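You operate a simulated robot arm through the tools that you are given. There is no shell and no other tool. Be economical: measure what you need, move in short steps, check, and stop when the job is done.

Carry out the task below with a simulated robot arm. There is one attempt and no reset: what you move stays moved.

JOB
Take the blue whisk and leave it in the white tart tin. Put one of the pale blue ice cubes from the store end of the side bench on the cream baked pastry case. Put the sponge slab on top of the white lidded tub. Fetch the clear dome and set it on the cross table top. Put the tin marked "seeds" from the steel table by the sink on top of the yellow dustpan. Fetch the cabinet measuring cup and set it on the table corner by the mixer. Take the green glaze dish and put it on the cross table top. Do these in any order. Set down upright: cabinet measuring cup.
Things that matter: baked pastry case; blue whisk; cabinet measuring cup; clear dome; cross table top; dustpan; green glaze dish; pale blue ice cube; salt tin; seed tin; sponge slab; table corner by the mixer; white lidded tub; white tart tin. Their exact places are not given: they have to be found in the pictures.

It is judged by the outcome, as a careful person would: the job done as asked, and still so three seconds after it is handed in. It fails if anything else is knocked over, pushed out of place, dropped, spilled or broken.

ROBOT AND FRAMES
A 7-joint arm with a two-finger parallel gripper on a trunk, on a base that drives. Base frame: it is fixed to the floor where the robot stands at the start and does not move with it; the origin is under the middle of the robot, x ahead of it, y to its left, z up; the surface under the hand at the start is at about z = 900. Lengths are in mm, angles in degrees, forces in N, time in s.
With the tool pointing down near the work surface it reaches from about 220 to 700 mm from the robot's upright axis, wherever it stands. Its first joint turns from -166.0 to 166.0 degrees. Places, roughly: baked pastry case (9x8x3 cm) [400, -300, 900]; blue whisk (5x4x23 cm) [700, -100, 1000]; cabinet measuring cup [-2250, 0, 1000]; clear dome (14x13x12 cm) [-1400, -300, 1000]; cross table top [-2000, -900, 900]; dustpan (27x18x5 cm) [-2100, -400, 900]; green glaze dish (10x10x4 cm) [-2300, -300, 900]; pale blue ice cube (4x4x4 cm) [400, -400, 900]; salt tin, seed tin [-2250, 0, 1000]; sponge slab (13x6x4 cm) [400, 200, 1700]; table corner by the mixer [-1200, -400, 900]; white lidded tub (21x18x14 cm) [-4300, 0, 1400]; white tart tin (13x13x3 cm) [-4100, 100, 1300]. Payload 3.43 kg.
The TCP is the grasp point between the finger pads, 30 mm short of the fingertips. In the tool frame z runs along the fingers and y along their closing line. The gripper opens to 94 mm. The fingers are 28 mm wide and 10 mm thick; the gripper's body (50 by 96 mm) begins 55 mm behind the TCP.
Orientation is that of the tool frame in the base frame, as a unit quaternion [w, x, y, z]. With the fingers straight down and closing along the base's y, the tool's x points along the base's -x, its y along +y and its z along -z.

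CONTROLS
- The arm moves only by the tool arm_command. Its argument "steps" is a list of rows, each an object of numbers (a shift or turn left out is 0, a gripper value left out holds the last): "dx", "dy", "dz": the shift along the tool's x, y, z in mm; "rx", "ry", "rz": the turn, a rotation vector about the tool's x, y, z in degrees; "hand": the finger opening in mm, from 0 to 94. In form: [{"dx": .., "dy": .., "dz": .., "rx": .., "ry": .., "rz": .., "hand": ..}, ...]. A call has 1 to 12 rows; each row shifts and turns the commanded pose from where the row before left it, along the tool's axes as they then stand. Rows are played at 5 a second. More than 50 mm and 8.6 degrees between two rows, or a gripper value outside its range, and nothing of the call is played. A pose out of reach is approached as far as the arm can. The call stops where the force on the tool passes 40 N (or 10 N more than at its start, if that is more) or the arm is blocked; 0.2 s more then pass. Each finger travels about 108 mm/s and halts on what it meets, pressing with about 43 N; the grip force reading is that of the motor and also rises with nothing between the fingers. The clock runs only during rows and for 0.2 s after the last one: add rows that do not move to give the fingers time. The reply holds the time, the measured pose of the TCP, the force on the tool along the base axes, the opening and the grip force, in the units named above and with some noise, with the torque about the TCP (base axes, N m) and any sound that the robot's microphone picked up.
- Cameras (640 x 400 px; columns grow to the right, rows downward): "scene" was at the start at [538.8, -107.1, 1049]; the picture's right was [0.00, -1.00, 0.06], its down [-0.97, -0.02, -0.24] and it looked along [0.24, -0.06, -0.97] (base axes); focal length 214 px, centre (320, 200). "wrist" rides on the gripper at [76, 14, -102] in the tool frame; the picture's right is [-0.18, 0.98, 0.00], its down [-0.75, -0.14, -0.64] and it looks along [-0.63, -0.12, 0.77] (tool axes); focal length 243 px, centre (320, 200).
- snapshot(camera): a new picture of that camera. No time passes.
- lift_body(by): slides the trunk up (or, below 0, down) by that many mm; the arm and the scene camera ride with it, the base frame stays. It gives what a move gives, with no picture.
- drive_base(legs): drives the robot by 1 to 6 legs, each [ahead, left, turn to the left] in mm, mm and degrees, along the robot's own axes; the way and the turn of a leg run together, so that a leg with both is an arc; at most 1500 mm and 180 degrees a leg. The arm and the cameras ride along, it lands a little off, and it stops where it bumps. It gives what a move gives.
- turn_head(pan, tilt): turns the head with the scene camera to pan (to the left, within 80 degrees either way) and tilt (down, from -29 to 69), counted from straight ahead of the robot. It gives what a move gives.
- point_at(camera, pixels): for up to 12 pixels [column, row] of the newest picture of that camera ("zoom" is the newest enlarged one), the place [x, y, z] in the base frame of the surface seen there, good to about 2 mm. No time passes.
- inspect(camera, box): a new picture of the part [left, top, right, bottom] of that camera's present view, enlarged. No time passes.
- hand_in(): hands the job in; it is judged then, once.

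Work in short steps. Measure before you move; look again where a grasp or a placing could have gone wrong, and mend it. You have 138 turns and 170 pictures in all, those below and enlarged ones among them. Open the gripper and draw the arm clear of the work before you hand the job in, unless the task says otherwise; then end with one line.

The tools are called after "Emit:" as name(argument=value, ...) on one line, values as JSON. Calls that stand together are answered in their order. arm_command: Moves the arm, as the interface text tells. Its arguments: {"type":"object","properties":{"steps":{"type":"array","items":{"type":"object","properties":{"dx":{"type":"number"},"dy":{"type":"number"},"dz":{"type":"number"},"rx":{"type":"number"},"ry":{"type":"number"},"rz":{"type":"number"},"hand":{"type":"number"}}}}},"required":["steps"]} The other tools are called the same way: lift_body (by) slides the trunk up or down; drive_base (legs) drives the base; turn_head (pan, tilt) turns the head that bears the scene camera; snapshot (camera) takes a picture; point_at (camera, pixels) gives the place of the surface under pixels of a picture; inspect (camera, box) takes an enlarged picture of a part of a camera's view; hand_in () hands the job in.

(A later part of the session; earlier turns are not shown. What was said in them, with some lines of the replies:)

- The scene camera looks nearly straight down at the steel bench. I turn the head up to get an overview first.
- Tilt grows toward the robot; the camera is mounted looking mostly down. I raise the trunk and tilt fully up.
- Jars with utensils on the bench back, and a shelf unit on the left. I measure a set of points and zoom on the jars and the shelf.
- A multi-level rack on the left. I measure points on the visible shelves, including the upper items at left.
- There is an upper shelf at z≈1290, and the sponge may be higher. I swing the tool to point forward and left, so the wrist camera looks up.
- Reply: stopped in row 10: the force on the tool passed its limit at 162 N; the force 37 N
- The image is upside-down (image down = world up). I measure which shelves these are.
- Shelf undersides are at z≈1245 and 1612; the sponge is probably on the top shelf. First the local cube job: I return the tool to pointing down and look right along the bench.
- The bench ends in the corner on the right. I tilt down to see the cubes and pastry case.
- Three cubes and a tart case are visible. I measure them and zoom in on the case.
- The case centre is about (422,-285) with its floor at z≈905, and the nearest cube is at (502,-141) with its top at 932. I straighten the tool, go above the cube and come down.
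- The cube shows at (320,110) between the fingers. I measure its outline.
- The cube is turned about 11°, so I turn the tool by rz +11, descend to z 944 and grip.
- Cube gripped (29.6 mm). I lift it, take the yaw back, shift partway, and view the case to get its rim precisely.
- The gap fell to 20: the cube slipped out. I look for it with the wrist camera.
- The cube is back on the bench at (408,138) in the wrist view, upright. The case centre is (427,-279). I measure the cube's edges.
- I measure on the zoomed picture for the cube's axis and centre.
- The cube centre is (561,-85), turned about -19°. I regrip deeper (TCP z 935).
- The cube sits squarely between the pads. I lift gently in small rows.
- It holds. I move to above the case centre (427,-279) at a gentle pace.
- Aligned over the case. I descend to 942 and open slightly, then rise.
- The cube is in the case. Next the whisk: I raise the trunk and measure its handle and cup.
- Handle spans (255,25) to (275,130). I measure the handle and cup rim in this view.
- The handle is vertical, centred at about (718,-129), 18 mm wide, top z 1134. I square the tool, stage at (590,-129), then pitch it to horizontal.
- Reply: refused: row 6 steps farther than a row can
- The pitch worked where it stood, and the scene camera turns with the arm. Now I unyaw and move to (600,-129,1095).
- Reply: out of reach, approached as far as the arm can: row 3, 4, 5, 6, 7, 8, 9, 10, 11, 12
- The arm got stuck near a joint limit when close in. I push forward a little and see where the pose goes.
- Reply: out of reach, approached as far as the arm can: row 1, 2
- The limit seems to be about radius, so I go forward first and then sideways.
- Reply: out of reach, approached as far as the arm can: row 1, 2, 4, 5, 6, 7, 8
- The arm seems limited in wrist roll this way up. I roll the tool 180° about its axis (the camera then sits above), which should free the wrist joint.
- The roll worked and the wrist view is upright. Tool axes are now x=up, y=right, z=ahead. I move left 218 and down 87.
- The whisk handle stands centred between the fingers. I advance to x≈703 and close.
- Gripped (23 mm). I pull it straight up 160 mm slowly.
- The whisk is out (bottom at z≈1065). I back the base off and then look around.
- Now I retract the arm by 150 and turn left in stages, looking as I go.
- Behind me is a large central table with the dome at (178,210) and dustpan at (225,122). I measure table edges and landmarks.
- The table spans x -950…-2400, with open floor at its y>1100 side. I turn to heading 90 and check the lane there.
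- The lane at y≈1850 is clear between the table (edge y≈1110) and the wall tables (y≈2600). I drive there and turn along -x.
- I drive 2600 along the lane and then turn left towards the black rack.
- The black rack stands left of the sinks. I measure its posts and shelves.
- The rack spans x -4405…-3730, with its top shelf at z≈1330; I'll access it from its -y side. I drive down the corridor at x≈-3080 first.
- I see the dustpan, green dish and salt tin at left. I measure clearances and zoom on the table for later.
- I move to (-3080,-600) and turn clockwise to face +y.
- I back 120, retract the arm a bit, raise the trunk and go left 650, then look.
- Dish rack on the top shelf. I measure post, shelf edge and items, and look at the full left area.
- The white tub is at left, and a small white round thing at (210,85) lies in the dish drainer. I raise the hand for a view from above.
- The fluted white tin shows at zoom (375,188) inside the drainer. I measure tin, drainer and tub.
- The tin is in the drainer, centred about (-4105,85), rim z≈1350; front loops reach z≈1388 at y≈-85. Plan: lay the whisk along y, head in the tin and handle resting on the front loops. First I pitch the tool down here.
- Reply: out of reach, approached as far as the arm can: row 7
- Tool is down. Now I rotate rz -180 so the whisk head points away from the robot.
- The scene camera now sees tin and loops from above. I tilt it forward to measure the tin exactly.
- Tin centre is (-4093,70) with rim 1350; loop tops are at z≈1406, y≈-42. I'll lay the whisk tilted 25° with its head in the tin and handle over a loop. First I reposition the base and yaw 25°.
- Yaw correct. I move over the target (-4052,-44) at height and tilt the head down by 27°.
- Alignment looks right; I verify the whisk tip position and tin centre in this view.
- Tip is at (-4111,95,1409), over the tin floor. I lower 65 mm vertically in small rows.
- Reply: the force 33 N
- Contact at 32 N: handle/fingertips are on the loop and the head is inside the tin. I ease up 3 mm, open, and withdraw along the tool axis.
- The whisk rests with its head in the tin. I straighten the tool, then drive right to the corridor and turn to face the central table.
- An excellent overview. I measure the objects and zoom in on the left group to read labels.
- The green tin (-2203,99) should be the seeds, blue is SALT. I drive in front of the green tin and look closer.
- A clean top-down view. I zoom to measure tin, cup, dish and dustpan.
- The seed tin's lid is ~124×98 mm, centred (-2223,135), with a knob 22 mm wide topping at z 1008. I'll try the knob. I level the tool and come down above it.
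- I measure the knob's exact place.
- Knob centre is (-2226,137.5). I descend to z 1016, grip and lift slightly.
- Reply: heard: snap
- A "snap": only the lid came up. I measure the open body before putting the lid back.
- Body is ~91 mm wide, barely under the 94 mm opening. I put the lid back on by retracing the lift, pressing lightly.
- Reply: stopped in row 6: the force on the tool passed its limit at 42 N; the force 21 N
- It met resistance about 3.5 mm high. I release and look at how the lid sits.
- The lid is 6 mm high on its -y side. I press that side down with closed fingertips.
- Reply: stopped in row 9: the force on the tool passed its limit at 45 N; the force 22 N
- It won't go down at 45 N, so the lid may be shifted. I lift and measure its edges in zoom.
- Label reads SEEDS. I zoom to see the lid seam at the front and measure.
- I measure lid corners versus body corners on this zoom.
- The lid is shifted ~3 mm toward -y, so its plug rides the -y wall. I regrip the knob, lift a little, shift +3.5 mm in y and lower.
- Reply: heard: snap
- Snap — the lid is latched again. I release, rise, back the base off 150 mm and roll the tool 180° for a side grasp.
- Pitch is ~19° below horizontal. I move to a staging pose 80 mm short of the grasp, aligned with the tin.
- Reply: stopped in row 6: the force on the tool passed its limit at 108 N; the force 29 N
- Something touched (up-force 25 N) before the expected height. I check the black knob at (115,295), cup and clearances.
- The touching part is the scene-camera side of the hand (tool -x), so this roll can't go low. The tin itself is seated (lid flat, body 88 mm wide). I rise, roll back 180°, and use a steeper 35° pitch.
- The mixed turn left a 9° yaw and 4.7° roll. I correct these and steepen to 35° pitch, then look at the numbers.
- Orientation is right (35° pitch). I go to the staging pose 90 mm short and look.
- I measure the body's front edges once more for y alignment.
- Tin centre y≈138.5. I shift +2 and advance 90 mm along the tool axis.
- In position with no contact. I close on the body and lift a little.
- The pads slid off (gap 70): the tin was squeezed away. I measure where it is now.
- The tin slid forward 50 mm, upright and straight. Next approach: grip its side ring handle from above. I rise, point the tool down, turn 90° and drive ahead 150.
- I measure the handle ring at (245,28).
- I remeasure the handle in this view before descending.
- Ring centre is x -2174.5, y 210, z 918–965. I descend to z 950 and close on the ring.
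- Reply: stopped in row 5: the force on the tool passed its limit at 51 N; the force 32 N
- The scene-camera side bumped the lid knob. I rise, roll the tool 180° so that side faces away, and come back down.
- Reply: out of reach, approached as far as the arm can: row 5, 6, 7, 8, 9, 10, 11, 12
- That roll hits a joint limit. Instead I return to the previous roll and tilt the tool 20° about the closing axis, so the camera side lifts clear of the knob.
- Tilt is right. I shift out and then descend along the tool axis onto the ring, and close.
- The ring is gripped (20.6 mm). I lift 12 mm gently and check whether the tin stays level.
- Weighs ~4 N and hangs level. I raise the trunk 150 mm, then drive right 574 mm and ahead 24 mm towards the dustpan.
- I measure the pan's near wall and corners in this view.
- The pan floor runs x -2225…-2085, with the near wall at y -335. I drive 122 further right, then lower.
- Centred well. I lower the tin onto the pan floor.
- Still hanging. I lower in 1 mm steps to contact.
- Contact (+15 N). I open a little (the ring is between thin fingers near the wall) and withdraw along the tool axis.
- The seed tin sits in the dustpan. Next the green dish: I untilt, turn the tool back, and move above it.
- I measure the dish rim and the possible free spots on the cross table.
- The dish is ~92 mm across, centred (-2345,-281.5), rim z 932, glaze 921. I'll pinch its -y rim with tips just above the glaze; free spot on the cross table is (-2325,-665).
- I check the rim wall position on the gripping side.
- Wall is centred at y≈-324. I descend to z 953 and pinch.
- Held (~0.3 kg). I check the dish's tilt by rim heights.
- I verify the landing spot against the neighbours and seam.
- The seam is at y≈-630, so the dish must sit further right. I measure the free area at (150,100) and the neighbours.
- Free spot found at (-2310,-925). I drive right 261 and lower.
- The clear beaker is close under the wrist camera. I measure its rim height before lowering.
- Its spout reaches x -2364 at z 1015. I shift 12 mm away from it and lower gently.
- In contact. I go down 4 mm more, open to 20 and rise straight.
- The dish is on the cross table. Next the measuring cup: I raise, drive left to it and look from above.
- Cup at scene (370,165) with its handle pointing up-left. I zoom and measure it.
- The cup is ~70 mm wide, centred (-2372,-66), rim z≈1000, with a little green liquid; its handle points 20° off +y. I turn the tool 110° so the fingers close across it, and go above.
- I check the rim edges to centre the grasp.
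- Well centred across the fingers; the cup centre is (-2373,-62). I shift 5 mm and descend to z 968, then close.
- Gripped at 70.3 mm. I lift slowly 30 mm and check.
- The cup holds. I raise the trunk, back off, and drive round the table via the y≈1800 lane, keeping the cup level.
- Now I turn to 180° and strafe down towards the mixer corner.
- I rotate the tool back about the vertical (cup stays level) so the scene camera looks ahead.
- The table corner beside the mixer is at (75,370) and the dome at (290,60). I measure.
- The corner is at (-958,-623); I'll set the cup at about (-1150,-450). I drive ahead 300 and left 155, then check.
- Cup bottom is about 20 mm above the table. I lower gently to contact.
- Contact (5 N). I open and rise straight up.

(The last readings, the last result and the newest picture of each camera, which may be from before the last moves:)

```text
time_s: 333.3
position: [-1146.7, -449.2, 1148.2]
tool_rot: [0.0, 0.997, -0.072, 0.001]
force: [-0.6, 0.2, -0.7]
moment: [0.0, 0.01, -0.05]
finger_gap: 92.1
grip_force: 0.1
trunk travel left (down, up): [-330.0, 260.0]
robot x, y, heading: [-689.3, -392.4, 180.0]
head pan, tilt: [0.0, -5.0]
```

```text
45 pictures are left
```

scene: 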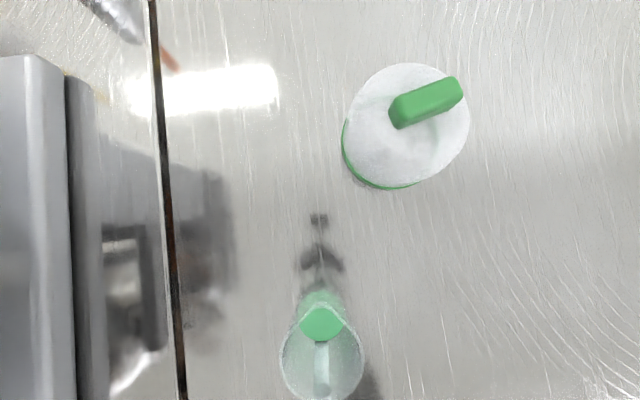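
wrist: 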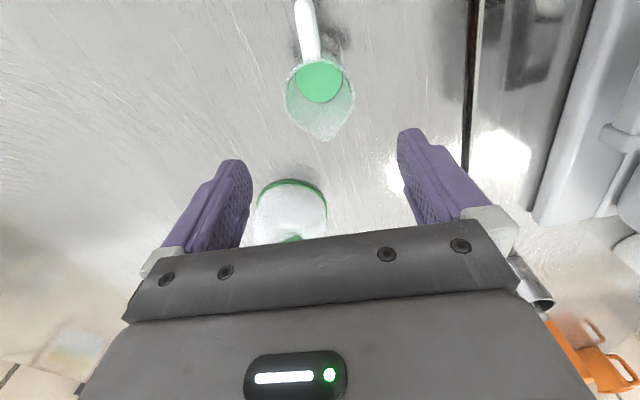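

The cup stands upright at the corner. Now the dome: I measure its handle bar at (425,102).

Emit:
point_at(camera="scene", pixels=[[392, 108], [458, 85], [425, 98], [398, 125], [462, 97], [430, 112], [390, 100], [448, 78], [365, 130], [405, 150], [380, 180], [350, 120]])

Emit:
inspect(camera="scene", box=[320, 40, 500, 200])

```text
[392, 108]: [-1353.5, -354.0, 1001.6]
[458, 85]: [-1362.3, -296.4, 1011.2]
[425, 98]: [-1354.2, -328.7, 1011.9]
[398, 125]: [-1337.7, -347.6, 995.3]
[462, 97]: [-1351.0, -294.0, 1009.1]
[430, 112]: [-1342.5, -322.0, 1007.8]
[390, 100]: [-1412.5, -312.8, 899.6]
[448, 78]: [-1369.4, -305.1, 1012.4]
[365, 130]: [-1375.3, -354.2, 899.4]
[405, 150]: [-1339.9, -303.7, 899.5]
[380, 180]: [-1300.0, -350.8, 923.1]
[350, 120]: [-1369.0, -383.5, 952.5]
```

```text
2.50 times, centred on (410, 120) of scene
```

zoom: 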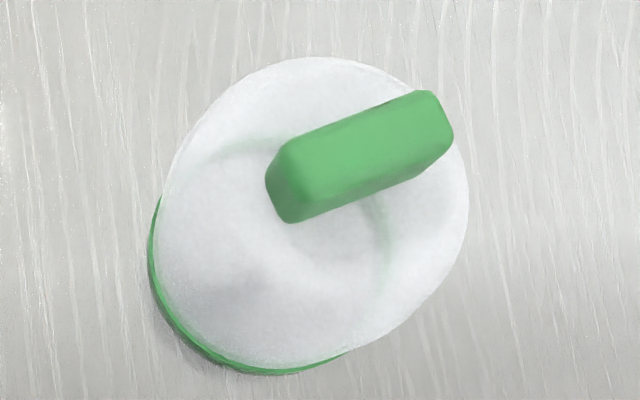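

Bar centre is (-1354,-324), ~25 mm wide, turned 12.6° from y, top z 1012. I rotate 69°, move over it, descend to z 1020, grip and lift 40 mm.

Emit:
arm_command(steps=[{"rz": 8.6, "hand": 70}, {"rz": 8.6}, {"rz": 8.6}, {"rz": 8.6}, {"rz": 8.6}, {"rz": 8.6}, {"rz": 8.6}, {"rz": 8.6}])

Emit:
arm_command(steps=[{"dx": -33.5, "dy": 35}, {"dx": -33.5, "dy": 35}, {"dx": -33.5, "dy": 35}, {"dx": -33.5, "dy": 35}, {"dx": -33.3, "dy": 34.7}, {"dz": 40}, {"dz": 40}, {}])

Emit:
snapshot(camera="wrist")

Emit:
arm_command(steps=[{"dz": 27}, {"dz": 15}, {"dz": 5}, {"hand": 5}, {"hand": 5}, {"hand": 5}, {}, {"dz": -3}, {"dz": -6}, {"dz": -12}, {"dz": -20}, {}])

Emit:
snapshot(camera="wrist")

```text
time_s: 335.1
position: [-1147.4, -450.4, 1147.7]
tool_rot: [-0.001, 0.782, -0.623, 0.001]
force: [-0.3, -0.6, 0.5]
moment: [0.01, 0.01, 0.01]
finger_gap: 69.9
grip_force: 0.2
trunk travel left (down, up): [-330.0, 260.0]
robot x, y, heading: [-689.0, -394.1, 180.0]
head pan, tilt: [0.0, -5.0]
```

```text
time_s: 336.9
position: [-1356.4, -325.3, 1068.0]
tool_rot: [0.0, 0.783, -0.623, 0.001]
force: [0.5, 0.0, -0.2]
moment: [-0.01, -0.01, -0.01]
finger_gap: 70.0
grip_force: 0.0
trunk travel left (down, up): [-330.0, 260.0]
robot x, y, heading: [-689.1, -388.6, 179.7]
head pan, tilt: [0.0, -5.0]
```

```text
43 pictures are left
```

wrist: 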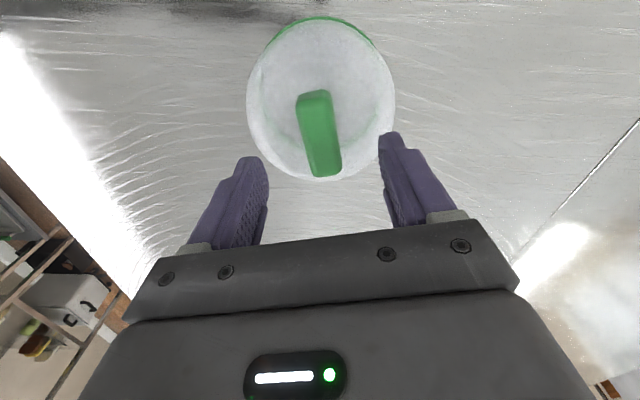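

```text
time_s: 339.5
position: [-1355.3, -326.3, 1060.4]
tool_rot: [0.0, 0.783, -0.622, 0.002]
force: [0.1, 0.2, -0.9]
moment: [0.02, 0.01, 0.01]
finger_gap: 24.9
grip_force: 43.1
trunk travel left (down, up): [-330.0, 260.0]
robot x, y, heading: [-688.4, -389.9, 179.8]
head pan, tilt: [0.0, -5.0]
```

```text
42 pictures are left
```

wrist: 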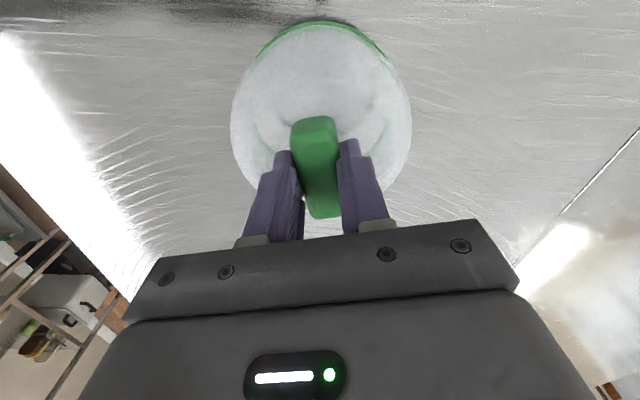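

Dome gripped (24.9 mm) and lifted. I raise it well clear and drive round to the corridor beside the free spot on the cross table.

Emit:
lift_body(by=160)

Emit:
drive_base(legs=[[-290, 0, 0], [0, -1100, 0], [0, -1090, 0], [1230, 0, 0], [1230, 0, 0], [0, 0, 90]])

Emit:
drive_base(legs=[[0, 0, 90], [0, -1400, 0], [0, -1385, 0]])

Emit:
snapshot(camera="wrist")

Emit:
turn_head(pan=0, tilt=10)

Emit:
snapshot(camera="scene")

```text
time_s: 341.3
position: [-1353.9, -326.5, 1220.7]
tool_rot: [-0.001, 0.782, -0.623, 0.001]
force: [0.5, 0.5, -1.0]
moment: [-0.01, 0.0, -0.02]
finger_gap: 25.1
grip_force: 43.4
trunk travel left (down, up): [-490.0, 100.0]
robot x, y, heading: [-687.3, -391.8, 180.0]
head pan, tilt: [0.0, -5.0]
```

```text
time_s: 369.3
position: [-2948.2, 1139.8, 1221.5]
tool_rot: [-0.001, 0.994, 0.111, 0.0]
force: [0.5, 0.3, -2.0]
moment: [0.01, 0.0, 0.02]
finger_gap: 25.2
grip_force: 43.1
trunk travel left (down, up): [-490.0, 100.0]
robot x, y, heading: [-2881.4, 1803.4, -90.3]
head pan, tilt: [0.0, -5.0]
```

```text
time_s: 386.6
position: [-2240.8, -1059.1, 1221.4]
tool_rot: [-0.001, 0.63, 0.777, -0.001]
force: [1.2, -0.8, -2.0]
moment: [0.02, -0.03, -0.03]
finger_gap: 24.8
grip_force: 42.7
trunk travel left (down, up): [-490.0, 100.0]
robot x, y, heading: [-2908.6, -982.7, -1.5]
head pan, tilt: [0.0, -5.0]
```

```text
41 pictures are left
```

wrist: 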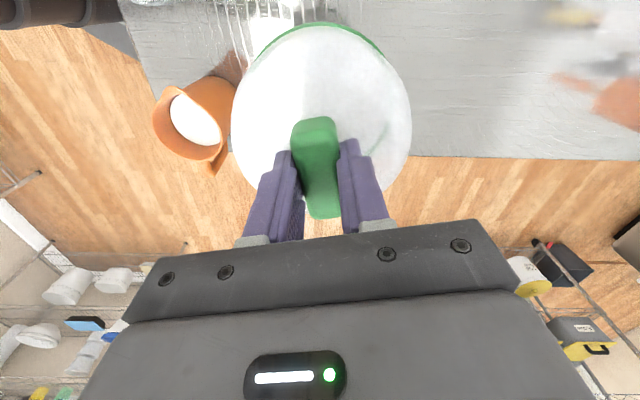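

```text
time_s: 387.4
position: [-2241.5, -1057.6, 1220.9]
tool_rot: [-0.001, 0.63, 0.776, 0.0]
force: [-0.6, 0.9, -1.3]
moment: [0.03, 0.01, -0.01]
finger_gap: 25.1
grip_force: 42.9
trunk travel left (down, up): [-490.0, 100.0]
robot x, y, heading: [-2909.2, -981.5, -1.2]
head pan, tilt: [0.0, 10.0]
```

```text
40 pictures are left
```

scene: 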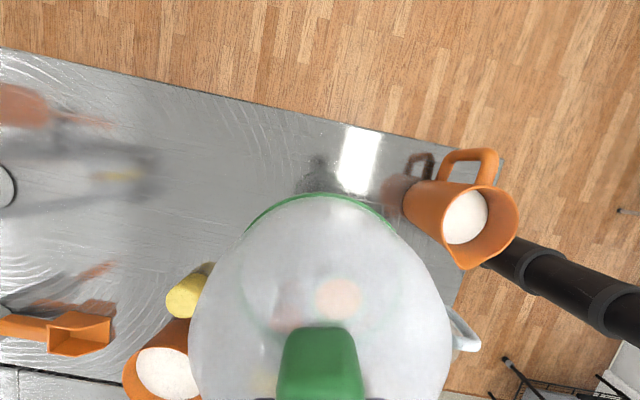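

The dome hangs over (-2241,-1058): ≥28 mm clear of dish and pitcher, and inside the table edge. I lower it, release and rise.

Emit:
point_at(camera="scene", pixels=[[185, 280], [330, 130], [420, 200], [300, 185], [230, 210], [400, 150]])

Emit:
lift_body(by=-165)

Emit:
arm_command(steps=[{"dz": 14}, {"dz": 10}, {"dz": 5}, {"dz": 3}, {"dz": 2}, {"dz": 1.5}, {}])

Emit:
snapshot(camera="wrist")

```text
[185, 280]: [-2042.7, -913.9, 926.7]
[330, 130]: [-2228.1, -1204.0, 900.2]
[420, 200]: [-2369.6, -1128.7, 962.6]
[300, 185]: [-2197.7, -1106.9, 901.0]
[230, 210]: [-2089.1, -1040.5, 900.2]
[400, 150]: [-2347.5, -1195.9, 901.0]
```

```text
time_s: 389.3
position: [-2241.4, -1058.8, 1055.4]
tool_rot: [-0.001, 0.63, 0.776, 0.0]
force: [-0.6, 0.1, -1.1]
moment: [0.0, -0.01, 0.0]
finger_gap: 25.5
grip_force: 43.0
trunk travel left (down, up): [-325.0, 265.0]
robot x, y, heading: [-2906.8, -979.0, -1.3]
head pan, tilt: [0.0, 10.0]
```

```text
time_s: 390.9
position: [-2241.6, -1058.4, 1020.1]
tool_rot: [-0.001, 0.631, 0.776, 0.0]
force: [0.3, -0.6, -2.0]
moment: [0.0, 0.01, 0.01]
finger_gap: 25.2
grip_force: 42.8
trunk travel left (down, up): [-325.0, 265.0]
robot x, y, heading: [-2905.7, -980.0, -1.3]
head pan, tilt: [0.0, 10.0]
```

```text
39 pictures are left
```

wrist: 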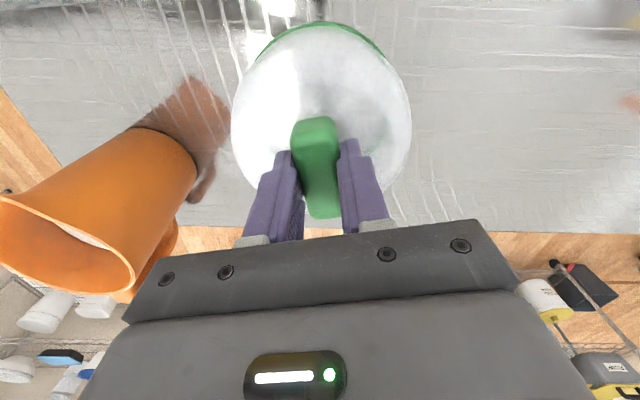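

Almost touching. I lower the last 2 mm, release, rise, check, then square the tool, raise the trunk and drive back round to the storage rack for the sponge.

Emit:
arm_command(steps=[{"dz": 1}, {"dz": 1}, {}, {"hand": 40}, {"hand": 60}, {"hand": 60}, {"dz": -20}, {"dz": -40}, {"dz": -40}, {"dz": -40}])

Emit:
snapshot(camera="wrist")

Emit:
lift_body(by=260)

Emit:
arm_command(steps=[{"rz": -8.5}, {"rz": -8.5}, {"rz": -8.5}, {"rz": -8.5}, {"rz": -8.5}, {"rz": -8.5}, {"rz": -8.5}, {"rz": -8.5}, {"rz": -8.3}])

Emit:
drive_base(legs=[[0, 1400, 1.3], [0, 1380, 0], [1250, 0, 0], [1050, 0, 0], [0, -1600, 0]])

Emit:
drive_base(legs=[[0, -1500, 0], [0, -100, 0]])

```text
time_s: 393.1
position: [-2242.4, -1057.6, 1158.5]
tool_rot: [-0.001, 0.631, 0.776, 0.001]
force: [0.7, 0.0, 0.0]
moment: [-0.01, -0.03, 0.0]
finger_gap: 60.0
grip_force: 0.0
trunk travel left (down, up): [-325.0, 265.0]
robot x, y, heading: [-2908.6, -979.0, -1.4]
head pan, tilt: [0.0, 10.0]
```

```text
38 pictures are left
```

wrist: 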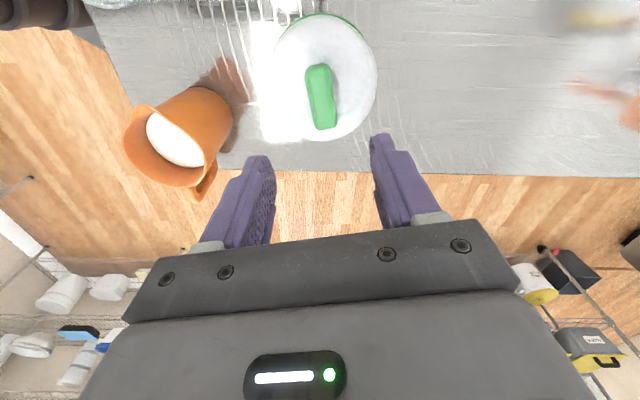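

```text
time_s: 395.8
position: [-2241.8, -1059.2, 1417.9]
tool_rot: [-0.001, 0.631, 0.776, 0.0]
force: [0.0, -0.6, -0.1]
moment: [-0.03, 0.02, 0.01]
finger_gap: 60.2
grip_force: 0.0
trunk travel left (down, up): [-585.0, 5.0]
robot x, y, heading: [-2906.1, -983.3, -1.2]
head pan, tilt: [0.0, 10.0]
```

```text
time_s: 397.8
position: [-2240.9, -1058.7, 1417.2]
tool_rot: [-0.002, 0.015, 1.0, 0.002]
force: [0.5, -0.8, -0.2]
moment: [-0.03, -0.03, 0.01]
finger_gap: 60.1
grip_force: 0.0
trunk travel left (down, up): [-585.0, 5.0]
robot x, y, heading: [-2906.2, -976.2, -1.6]
head pan, tilt: [0.0, 10.0]
```

```text
refused: -1600 is not a number from -1500 to 1500
```

```text
time_s: 405.9
position: [-2271.2, -2649.8, 1417.9]
tool_rot: [-0.002, 0.012, 1.0, 0.001]
force: [-0.2, -1.1, 0.2]
moment: [0.03, 0.0, -0.02]
finger_gap: 59.9
grip_force: 0.1
trunk travel left (down, up): [-585.0, 5.0]
robot x, y, heading: [-2940.9, -2573.5, -1.1]
head pan, tilt: [0.0, 10.0]
```

The dome is placed well. One drive leg was refused and the robot strafed to y -2573 with no bump. I drive back along the same line and round to the rack, then pitch and raise the hand to see the top shelf.

Emit:
drive_base(legs=[[0, 1500, 0], [0, 1500, 1.1], [0, 1373, 0], [1200, 0, 0], [1141, 0, 0]])

Emit:
drive_base(legs=[[0, -1500, 0], [0, -100, 0]])

Emit:
arm_command(steps=[{"ry": -8}, {"ry": -8}, {"ry": -8}, {"ry": -8}, {"ry": -8}, {"ry": -8}, {"ry": -7}])

Emit:
arm_command(steps=[{"dx": -38.5, "dz": -27}, {"dx": -38.5, "dz": -27}, {"dx": -38.5, "dz": -27}, {"dx": -38.5, "dz": -27}, {"dx": -38.5, "dz": -27}, {"dx": -38.5, "dz": -27}, {"dx": -38.5, "dz": -27}])

Emit:
turn_head(pan=0, tilt=-5)

Emit:
snapshot(camera="scene")

```text
time_s: 438.0
position: [-3.1, 1882.1, 1418.4]
tool_rot: [-0.001, -0.018, 1.0, 0.0]
force: [-0.9, 0.5, -1.5]
moment: [-0.03, 0.03, 0.0]
finger_gap: 60.1
grip_force: 0.0
trunk travel left (down, up): [-585.0, 5.0]
robot x, y, heading: [-672.8, 1917.1, 2.6]
head pan, tilt: [0.0, 10.0]
```

```text
time_s: 446.2
position: [77.7, 295.4, 1418.1]
tool_rot: [-0.001, -0.022, 1.0, 0.001]
force: [0.1, -0.2, 0.6]
moment: [0.03, 0.02, -0.01]
finger_gap: 60.1
grip_force: 0.0
trunk travel left (down, up): [-585.0, 5.0]
robot x, y, heading: [-589.4, 326.0, 3.1]
head pan, tilt: [0.0, 10.0]
```

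```text
time_s: 447.8
position: [76.0, 297.0, 1418.9]
tool_rot: [0.462, -0.019, 0.887, 0.01]
force: [0.5, -0.5, -0.6]
moment: [-0.03, 0.02, -0.02]
finger_gap: 59.8
grip_force: 0.0
trunk travel left (down, up): [-585.0, 5.0]
robot x, y, heading: [-595.4, 322.9, 3.3]
head pan, tilt: [0.0, 10.0]
```

```text
time_s: 449.4
position: [75.6, 298.1, 1749.3]
tool_rot: [0.461, -0.02, 0.887, 0.011]
force: [0.3, 0.2, 0.2]
moment: [0.01, -0.01, 0.0]
finger_gap: 59.8
grip_force: 0.1
trunk travel left (down, up): [-585.0, 5.0]
robot x, y, heading: [-595.1, 327.8, 3.3]
head pan, tilt: [0.0, 10.0]
```

```text
time_s: 450.1
position: [77.9, 297.1, 1749.0]
tool_rot: [0.461, -0.02, 0.887, 0.012]
force: [-0.1, 0.3, -1.0]
moment: [-0.01, -0.01, 0.01]
finger_gap: 60.1
grip_force: 0.1
trunk travel left (down, up): [-585.0, 5.0]
robot x, y, heading: [-594.2, 325.5, 3.0]
head pan, tilt: [0.0, -5.0]
```

```text
37 pictures are left
```

scene: 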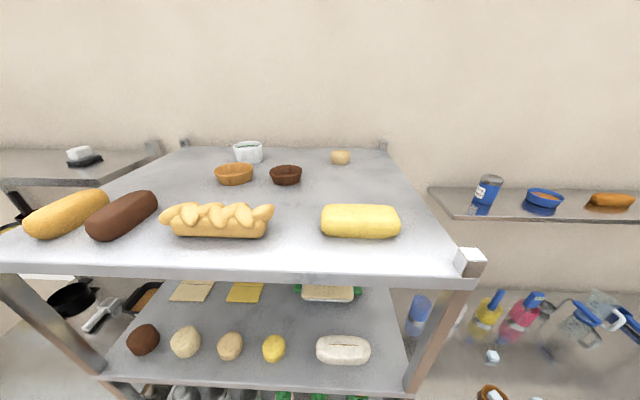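

The sponge slab is the yellow loaf at (360,220), long side along y, beside the rack's open right side. I measure it, then swing the tool to point along +y (35° down) so the fingers can straddle it from its right end.

Emit:
point_at(camera="scene", pixels=[[324, 230], [397, 230], [360, 210], [325, 210], [396, 210], [360, 236], [360, 250], [470, 250], [470, 270], [268, 215], [440, 240], [330, 262]])

Emit:
arm_command(steps=[{"dx": 16, "dz": -22.7, "dy": 38.9}, {"dx": 16, "dz": -22.7, "dy": 38.9}, {"dx": 16, "dz": -22.7, "dy": 38.9}, {"dx": 16, "dz": -22.7, "dy": 38.9}, {"dx": 16, "dz": -22.7, "dy": 38.9}, {"dx": 16, "dz": -22.7, "dy": 38.9}, {"dx": 16, "dz": -22.7, "dy": 38.9}, {"dx": 16, "dz": -22.7, "dy": 38.9}, {"dx": 16, "dz": -22.7, "dy": 38.9}])

Emit:
arm_command(steps=[{"rx": -6.5, "rz": -4.6, "hand": 90}, {"rx": -6.5, "rz": -4.6}, {"rx": -6.5, "rz": -4.6}, {"rx": -6.5, "rz": -4.6}, {"rx": -6.5, "rz": -4.6}, {"rx": -6.5, "rz": -4.6}, {"rx": -6.5, "rz": -4.6}, {"rx": -6.5, "rz": -4.6}, {"rx": -6.5, "rz": -4.6}, {"rx": -6.5, "rz": -4.6}, {"rx": -6.5, "rz": -4.6}])

```text
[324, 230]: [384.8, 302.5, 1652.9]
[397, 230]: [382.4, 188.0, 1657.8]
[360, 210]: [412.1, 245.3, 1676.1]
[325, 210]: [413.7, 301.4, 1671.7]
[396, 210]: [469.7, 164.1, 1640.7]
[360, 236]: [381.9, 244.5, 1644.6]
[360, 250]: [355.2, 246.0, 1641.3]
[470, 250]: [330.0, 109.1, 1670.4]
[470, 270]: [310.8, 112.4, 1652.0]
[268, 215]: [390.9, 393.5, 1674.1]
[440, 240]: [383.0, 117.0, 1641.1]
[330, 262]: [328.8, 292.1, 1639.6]
```

```text
time_s: 452.1
position: [-187.9, 639.0, 1748.2]
tool_rot: [0.461, -0.019, 0.887, 0.009]
force: [-0.4, 0.6, 0.1]
moment: [-0.02, -0.05, -0.03]
finger_gap: 59.8
grip_force: 0.1
trunk travel left (down, up): [-585.0, 5.0]
robot x, y, heading: [-594.9, 326.4, 3.2]
head pan, tilt: [0.0, -5.0]
```

```text
time_s: 454.5
position: [-187.8, 636.1, 1747.4]
tool_rot: [-0.325, 0.63, -0.626, -0.325]
force: [0.0, 0.9, 0.1]
moment: [0.0, 0.01, -0.01]
finger_gap: 90.0
grip_force: 0.0
trunk travel left (down, up): [-585.0, 5.0]
robot x, y, heading: [-591.5, 325.3, 3.1]
head pan, tilt: [0.0, -5.0]
```

The sponge spans y 183–303, x 382–440, on shelf z 1640. The tool now points along +y, 35° down. I drive so the hand comes over the sponge's right end.

Emit:
drive_base(legs=[[0, -517, 0], [572, 0, 0]])

Emit:
snapshot(camera="scene")

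Emit:
snapshot(camera="wrist")

```text
time_s: 460.4
position: [412.1, 144.5, 1746.6]
tool_rot: [-0.326, 0.63, -0.626, -0.325]
force: [-0.2, 0.2, -0.2]
moment: [-0.01, 0.02, 0.0]
finger_gap: 89.9
grip_force: 0.0
trunk travel left (down, up): [-585.0, 5.0]
robot x, y, heading: [7.1, -166.9, 3.3]
head pan, tilt: [0.0, -5.0]
```

```text
36 pictures are left
```

scene: 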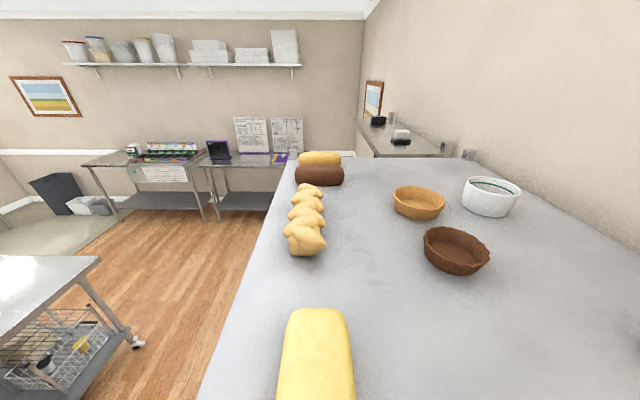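

```text
35 pictures are left
```

wrist: 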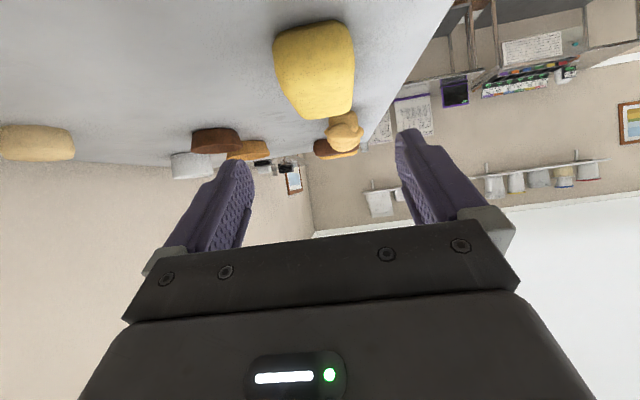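

Aligned with the sponge. I go down to z≈1676 beside its end, slide forward over it, close, and lift.

Emit:
arm_command(steps=[{"dx": 28.9, "dz": 20.4}, {"dx": 28.9, "dz": 20.4}, {"dx": -12, "dz": 17}, {"dx": -12, "dz": 17}, {"dx": -12, "dz": 17}, {"dx": -12, "dz": 17}, {}])

Emit:
snapshot(camera="scene")

Emit:
arm_command(steps=[{"hand": 30}, {"hand": 30}, {"hand": 30}, {"hand": 30}, {}, {"dx": -4, "dz": -3}, {"dx": -8, "dz": -6}, {"dx": -16, "dz": -12}, {"dx": -25, "dz": -18}, {}])

Emit:
snapshot(camera="scene")

Emit:
snapshot(camera="wrist")

```text
time_s: 462.1
position: [410.5, 225.8, 1676.9]
tool_rot: [-0.326, 0.63, -0.626, -0.325]
force: [0.0, 0.1, 0.5]
moment: [-0.02, -0.01, 0.04]
finger_gap: 89.7
grip_force: 0.1
trunk travel left (down, up): [-585.0, 5.0]
robot x, y, heading: [7.6, -166.5, 3.1]
head pan, tilt: [0.0, -5.0]
```

```text
34 pictures are left
```

scene: 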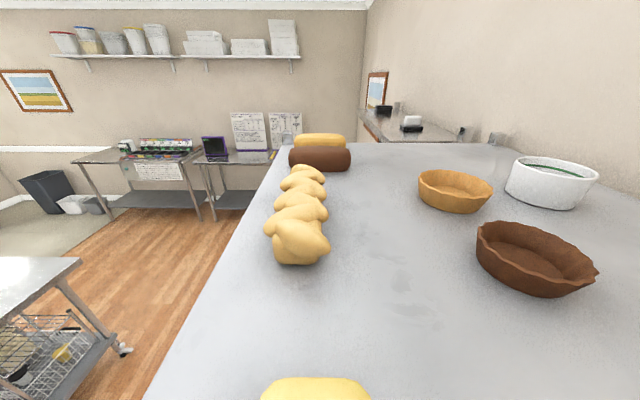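

```text
time_s: 464.2
position: [412.4, 227.1, 1742.2]
tool_rot: [-0.326, 0.629, -0.627, -0.324]
force: [0.8, -0.6, -1.5]
moment: [0.02, 0.01, 0.01]
finger_gap: 58.5
grip_force: 42.9
trunk travel left (down, up): [-585.0, 5.0]
robot x, y, heading: [7.6, -163.6, 3.2]
head pan, tilt: [0.0, -5.0]
```

```text
33 pictures are left
```

scene: 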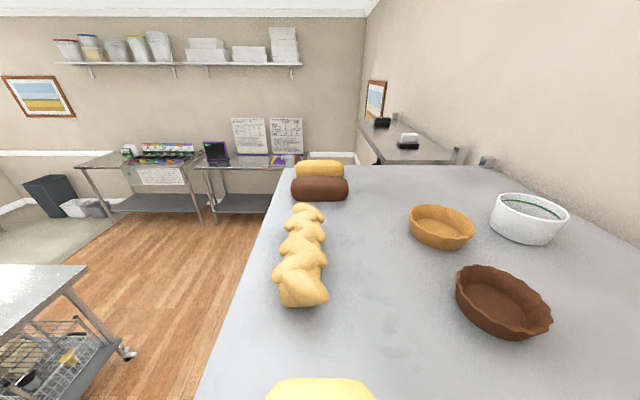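

```text
32 pictures are left
```

wrist: 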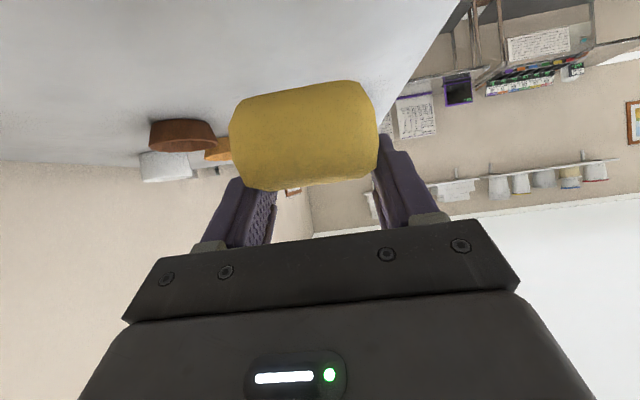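

Sponge gripped (58.5 mm) and lifted level. I back away from the rack and drive round to the far rack's -y side, arriving short of the tub.

Emit:
drive_base(legs=[[-600, 0, -3.2], [0, 1000, 0], [0, 960, 0], [-1250, 0, 0], [-1240, 0, 0]])

Emit:
drive_base(legs=[[0, -1200, 0], [0, -1196, 0], [0, 0, 90]])

Emit:
turn_head(pan=0, tilt=5)

Emit:
snapshot(camera="scene")

```text
time_s: 488.7
position: [-2627.7, 2148.8, 1742.0]
tool_rot: [0.334, -0.614, 0.643, 0.315]
force: [-0.4, 0.4, -1.2]
moment: [-0.03, -0.01, 0.0]
finger_gap: 58.8
grip_force: 43.0
trunk travel left (down, up): [-585.0, 5.0]
robot x, y, heading: [-3051.5, 1780.4, 0.2]
head pan, tilt: [0.0, -5.0]
```

```text
time_s: 504.3
position: [-3391.7, -198.0, 1743.5]
tool_rot: [-0.012, 0.888, -0.021, -0.459]
force: [-0.4, 0.0, -1.2]
moment: [0.02, -0.04, -0.04]
finger_gap: 58.7
grip_force: 43.1
trunk travel left (down, up): [-585.0, 5.0]
robot x, y, heading: [-3019.9, -622.6, 90.0]
head pan, tilt: [0.0, -5.0]
```

```text
time_s: 505.0
position: [-3392.2, -197.8, 1741.4]
tool_rot: [-0.013, 0.888, -0.021, -0.459]
force: [-0.6, 0.0, -2.3]
moment: [0.02, -0.01, -0.02]
finger_gap: 58.5
grip_force: 43.3
trunk travel left (down, up): [-585.0, 5.0]
robot x, y, heading: [-3017.2, -625.9, 90.0]
head pan, tilt: [0.0, 5.0]
```

```text
31 pictures are left
```

scene: 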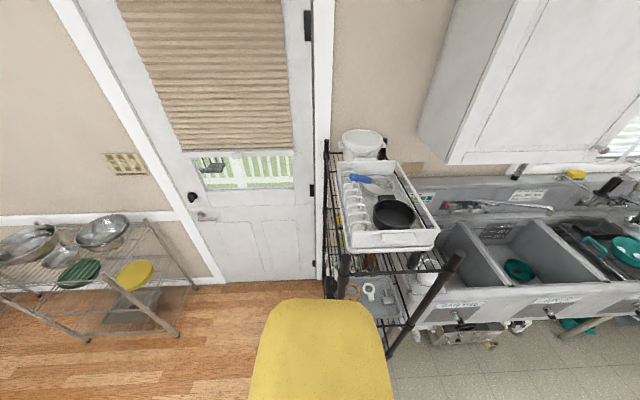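

The tub lid is visible at (362,143). I measure it and drive on so the sponge comes near above it.

Emit:
point_at(camera="scene", pixels=[[362, 138], [343, 138], [383, 138], [362, 132], [362, 146], [350, 144], [376, 143]])

Emit:
drive_base(legs=[[0, 890, 0], [150, 0, 0]])

Emit:
turn_head(pan=0, tilt=15)

Emit:
snapshot(camera="scene")

Emit:
snapshot(camera="wrist")

```text
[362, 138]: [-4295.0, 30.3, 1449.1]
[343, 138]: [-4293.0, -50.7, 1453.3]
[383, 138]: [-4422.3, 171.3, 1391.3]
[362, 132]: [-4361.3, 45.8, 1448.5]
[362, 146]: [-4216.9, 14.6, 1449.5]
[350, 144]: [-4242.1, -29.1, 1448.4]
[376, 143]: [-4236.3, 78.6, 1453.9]
```

```text
time_s: 510.6
position: [-4274.8, -45.8, 1741.9]
tool_rot: [-0.014, 0.888, -0.023, -0.459]
force: [1.0, 1.1, -1.3]
moment: [-0.02, -0.01, 0.04]
finger_gap: 58.5
grip_force: 42.9
trunk travel left (down, up): [-585.0, 5.0]
robot x, y, heading: [-3903.4, -470.2, 89.8]
head pan, tilt: [0.0, 5.0]
```

```text
time_s: 511.4
position: [-4274.1, -45.9, 1742.7]
tool_rot: [-0.015, 0.888, -0.024, -0.459]
force: [-1.4, 0.2, -1.6]
moment: [0.01, 0.0, -0.02]
finger_gap: 58.6
grip_force: 42.6
trunk travel left (down, up): [-585.0, 5.0]
robot x, y, heading: [-3904.1, -468.6, 89.8]
head pan, tilt: [0.0, 15.0]
```

```text
30 pictures are left
```

scene: 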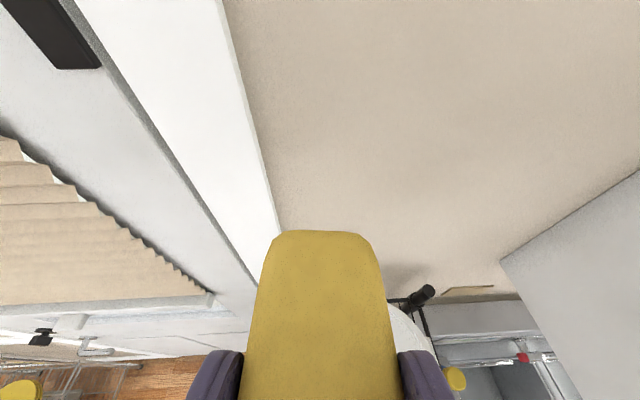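

```text
29 pictures are left
```

wrist: 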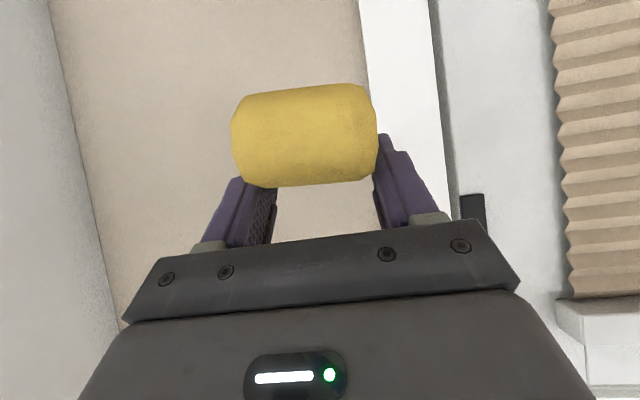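

Lid centre ≈(-4296,27), surface z 1449. I move the sponge over it, lower the trunk 240, and descend to near contact.

Emit:
arm_command(steps=[{"dy": -24}, {"dy": -24}, {"dy": -24}, {}])

Emit:
lift_body(by=-235)

Emit:
snapshot(camera="scene")

Emit:
arm_command(steps=[{"dx": 5, "dz": 3.5}, {"dx": 4, "dz": 2.8}, {"dx": 2.5, "dz": 1.7}, {"dx": 1.6, "dz": 1.15}, {}])

Emit:
snapshot(camera="wrist")

```text
time_s: 512.4
position: [-4269.6, 24.2, 1742.5]
tool_rot: [-0.014, 0.888, -0.023, -0.459]
force: [-0.1, -0.7, -1.1]
moment: [0.04, -0.06, -0.02]
finger_gap: 58.7
grip_force: 43.3
trunk travel left (down, up): [-585.0, 5.0]
robot x, y, heading: [-3905.8, -472.2, 90.2]
head pan, tilt: [0.0, 15.0]
```

```text
time_s: 514.8
position: [-4271.0, 25.3, 1508.1]
tool_rot: [-0.013, 0.888, -0.023, -0.459]
force: [0.3, 0.1, -0.5]
moment: [0.01, -0.04, 0.01]
finger_gap: 58.8
grip_force: 43.0
trunk travel left (down, up): [-350.0, 240.0]
robot x, y, heading: [-3902.9, -470.0, 89.6]
head pan, tilt: [0.0, 15.0]
```

```text
28 pictures are left
```

scene: 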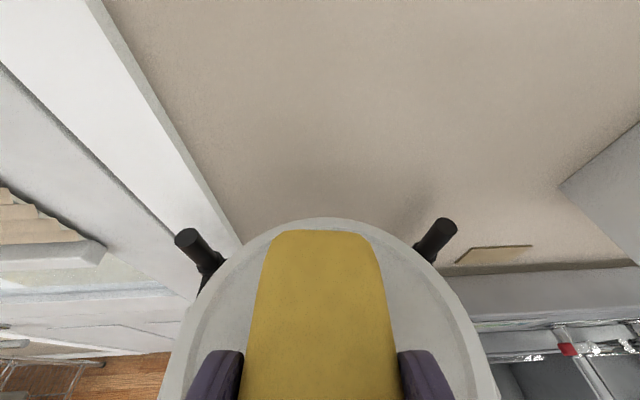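

```text
time_s: 516.0
position: [-4269.7, 27.5, 1491.7]
tool_rot: [-0.014, 0.888, -0.023, -0.459]
force: [0.3, -0.3, -0.7]
moment: [0.03, -0.06, 0.03]
finger_gap: 58.4
grip_force: 43.1
trunk travel left (down, up): [-350.0, 240.0]
robot x, y, heading: [-3905.3, -473.2, 89.9]
head pan, tilt: [0.0, 15.0]
```

```text
27 pictures are left
```

wrist: 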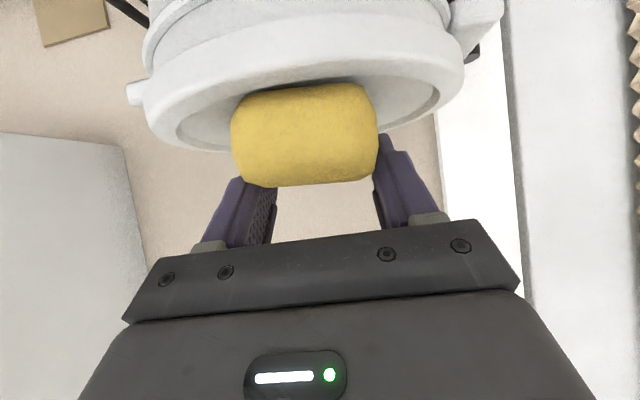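

Well centred over the lid. I lower the last few mm to contact, open, and withdraw back along the tool axis.

Emit:
arm_command(steps=[{"dx": 1.6, "dz": 1.15}, {"dx": 1.6, "dz": 1.15}, {"dx": 1, "dz": 0.7}, {"dx": 0.8, "dz": 0.6}, {}])

Emit:
arm_command(steps=[{"hand": 70}, {"hand": 88}, {"hand": 88}, {"hand": 88}, {"dz": -20}, {"dz": -30}, {"dz": -40}, {"dz": -40}, {"dx": -30, "dz": -21}, {"dx": -30, "dz": -21}])

Emit:
snapshot(camera="scene")

Emit:
snapshot(camera="wrist")

```text
time_s: 517.2
position: [-4270.6, 25.2, 1488.1]
tool_rot: [-0.016, 0.887, -0.023, -0.46]
force: [-5.3, 5.8, 33.8]
moment: [1.05, -0.33, 0.15]
finger_gap: 58.7
grip_force: 43.1
trunk travel left (down, up): [-350.0, 240.0]
robot x, y, heading: [-3906.1, -472.7, 89.7]
head pan, tilt: [0.0, 15.0]
```

```text
time_s: 519.4
position: [-4163.1, 20.0, 1635.0]
tool_rot: [-0.013, 0.888, -0.023, -0.459]
force: [0.4, 0.7, 0.1]
moment: [-0.02, 0.0, -0.01]
finger_gap: 88.1
grip_force: 0.0
trunk travel left (down, up): [-350.0, 240.0]
robot x, y, heading: [-3906.5, -471.0, 89.9]
head pan, tilt: [0.0, 15.0]
```

```text
26 pictures are left
```

scene: 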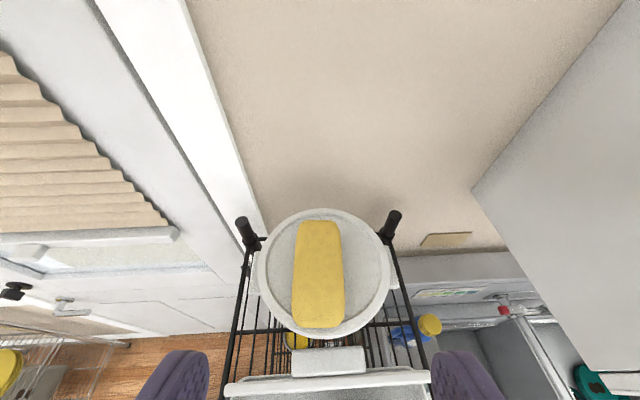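

```text
25 pictures are left
```

wrist: 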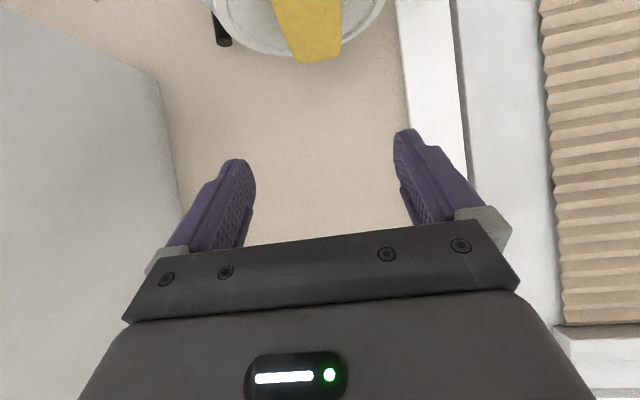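

The sponge rests centred on the tub lid. I back the base away and do a last check of the whisk and tin.

Emit:
drive_base(legs=[[-60, -350, 0]])

Emit:
snapshot(camera="scene")

```text
time_s: 521.7
position: [-3809.6, -39.7, 1634.5]
tool_rot: [-0.012, 0.887, -0.021, -0.461]
force: [0.2, 0.1, 0.5]
moment: [-0.03, 0.02, -0.02]
finger_gap: 88.0
grip_force: 0.0
trunk travel left (down, up): [-350.0, 240.0]
robot x, y, heading: [-3550.5, -533.4, 89.9]
head pan, tilt: [0.0, 15.0]
```

```text
24 pictures are left
```

scene: 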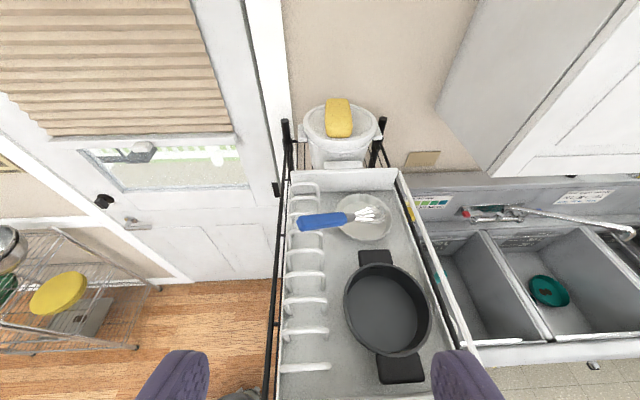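

The whisk lies in the tart tin, the sponge is on the tub, and the arm is clear with the gripper open. I hand the job in.

Emit:
hand_in()

```text
The job is handed in.
```

All seven items were placed as asked and the job is handed in; on the way, the seed tin's lid popped off once and was snapped back on, and the first ice cube slipped back onto the bench before I picked it up again.
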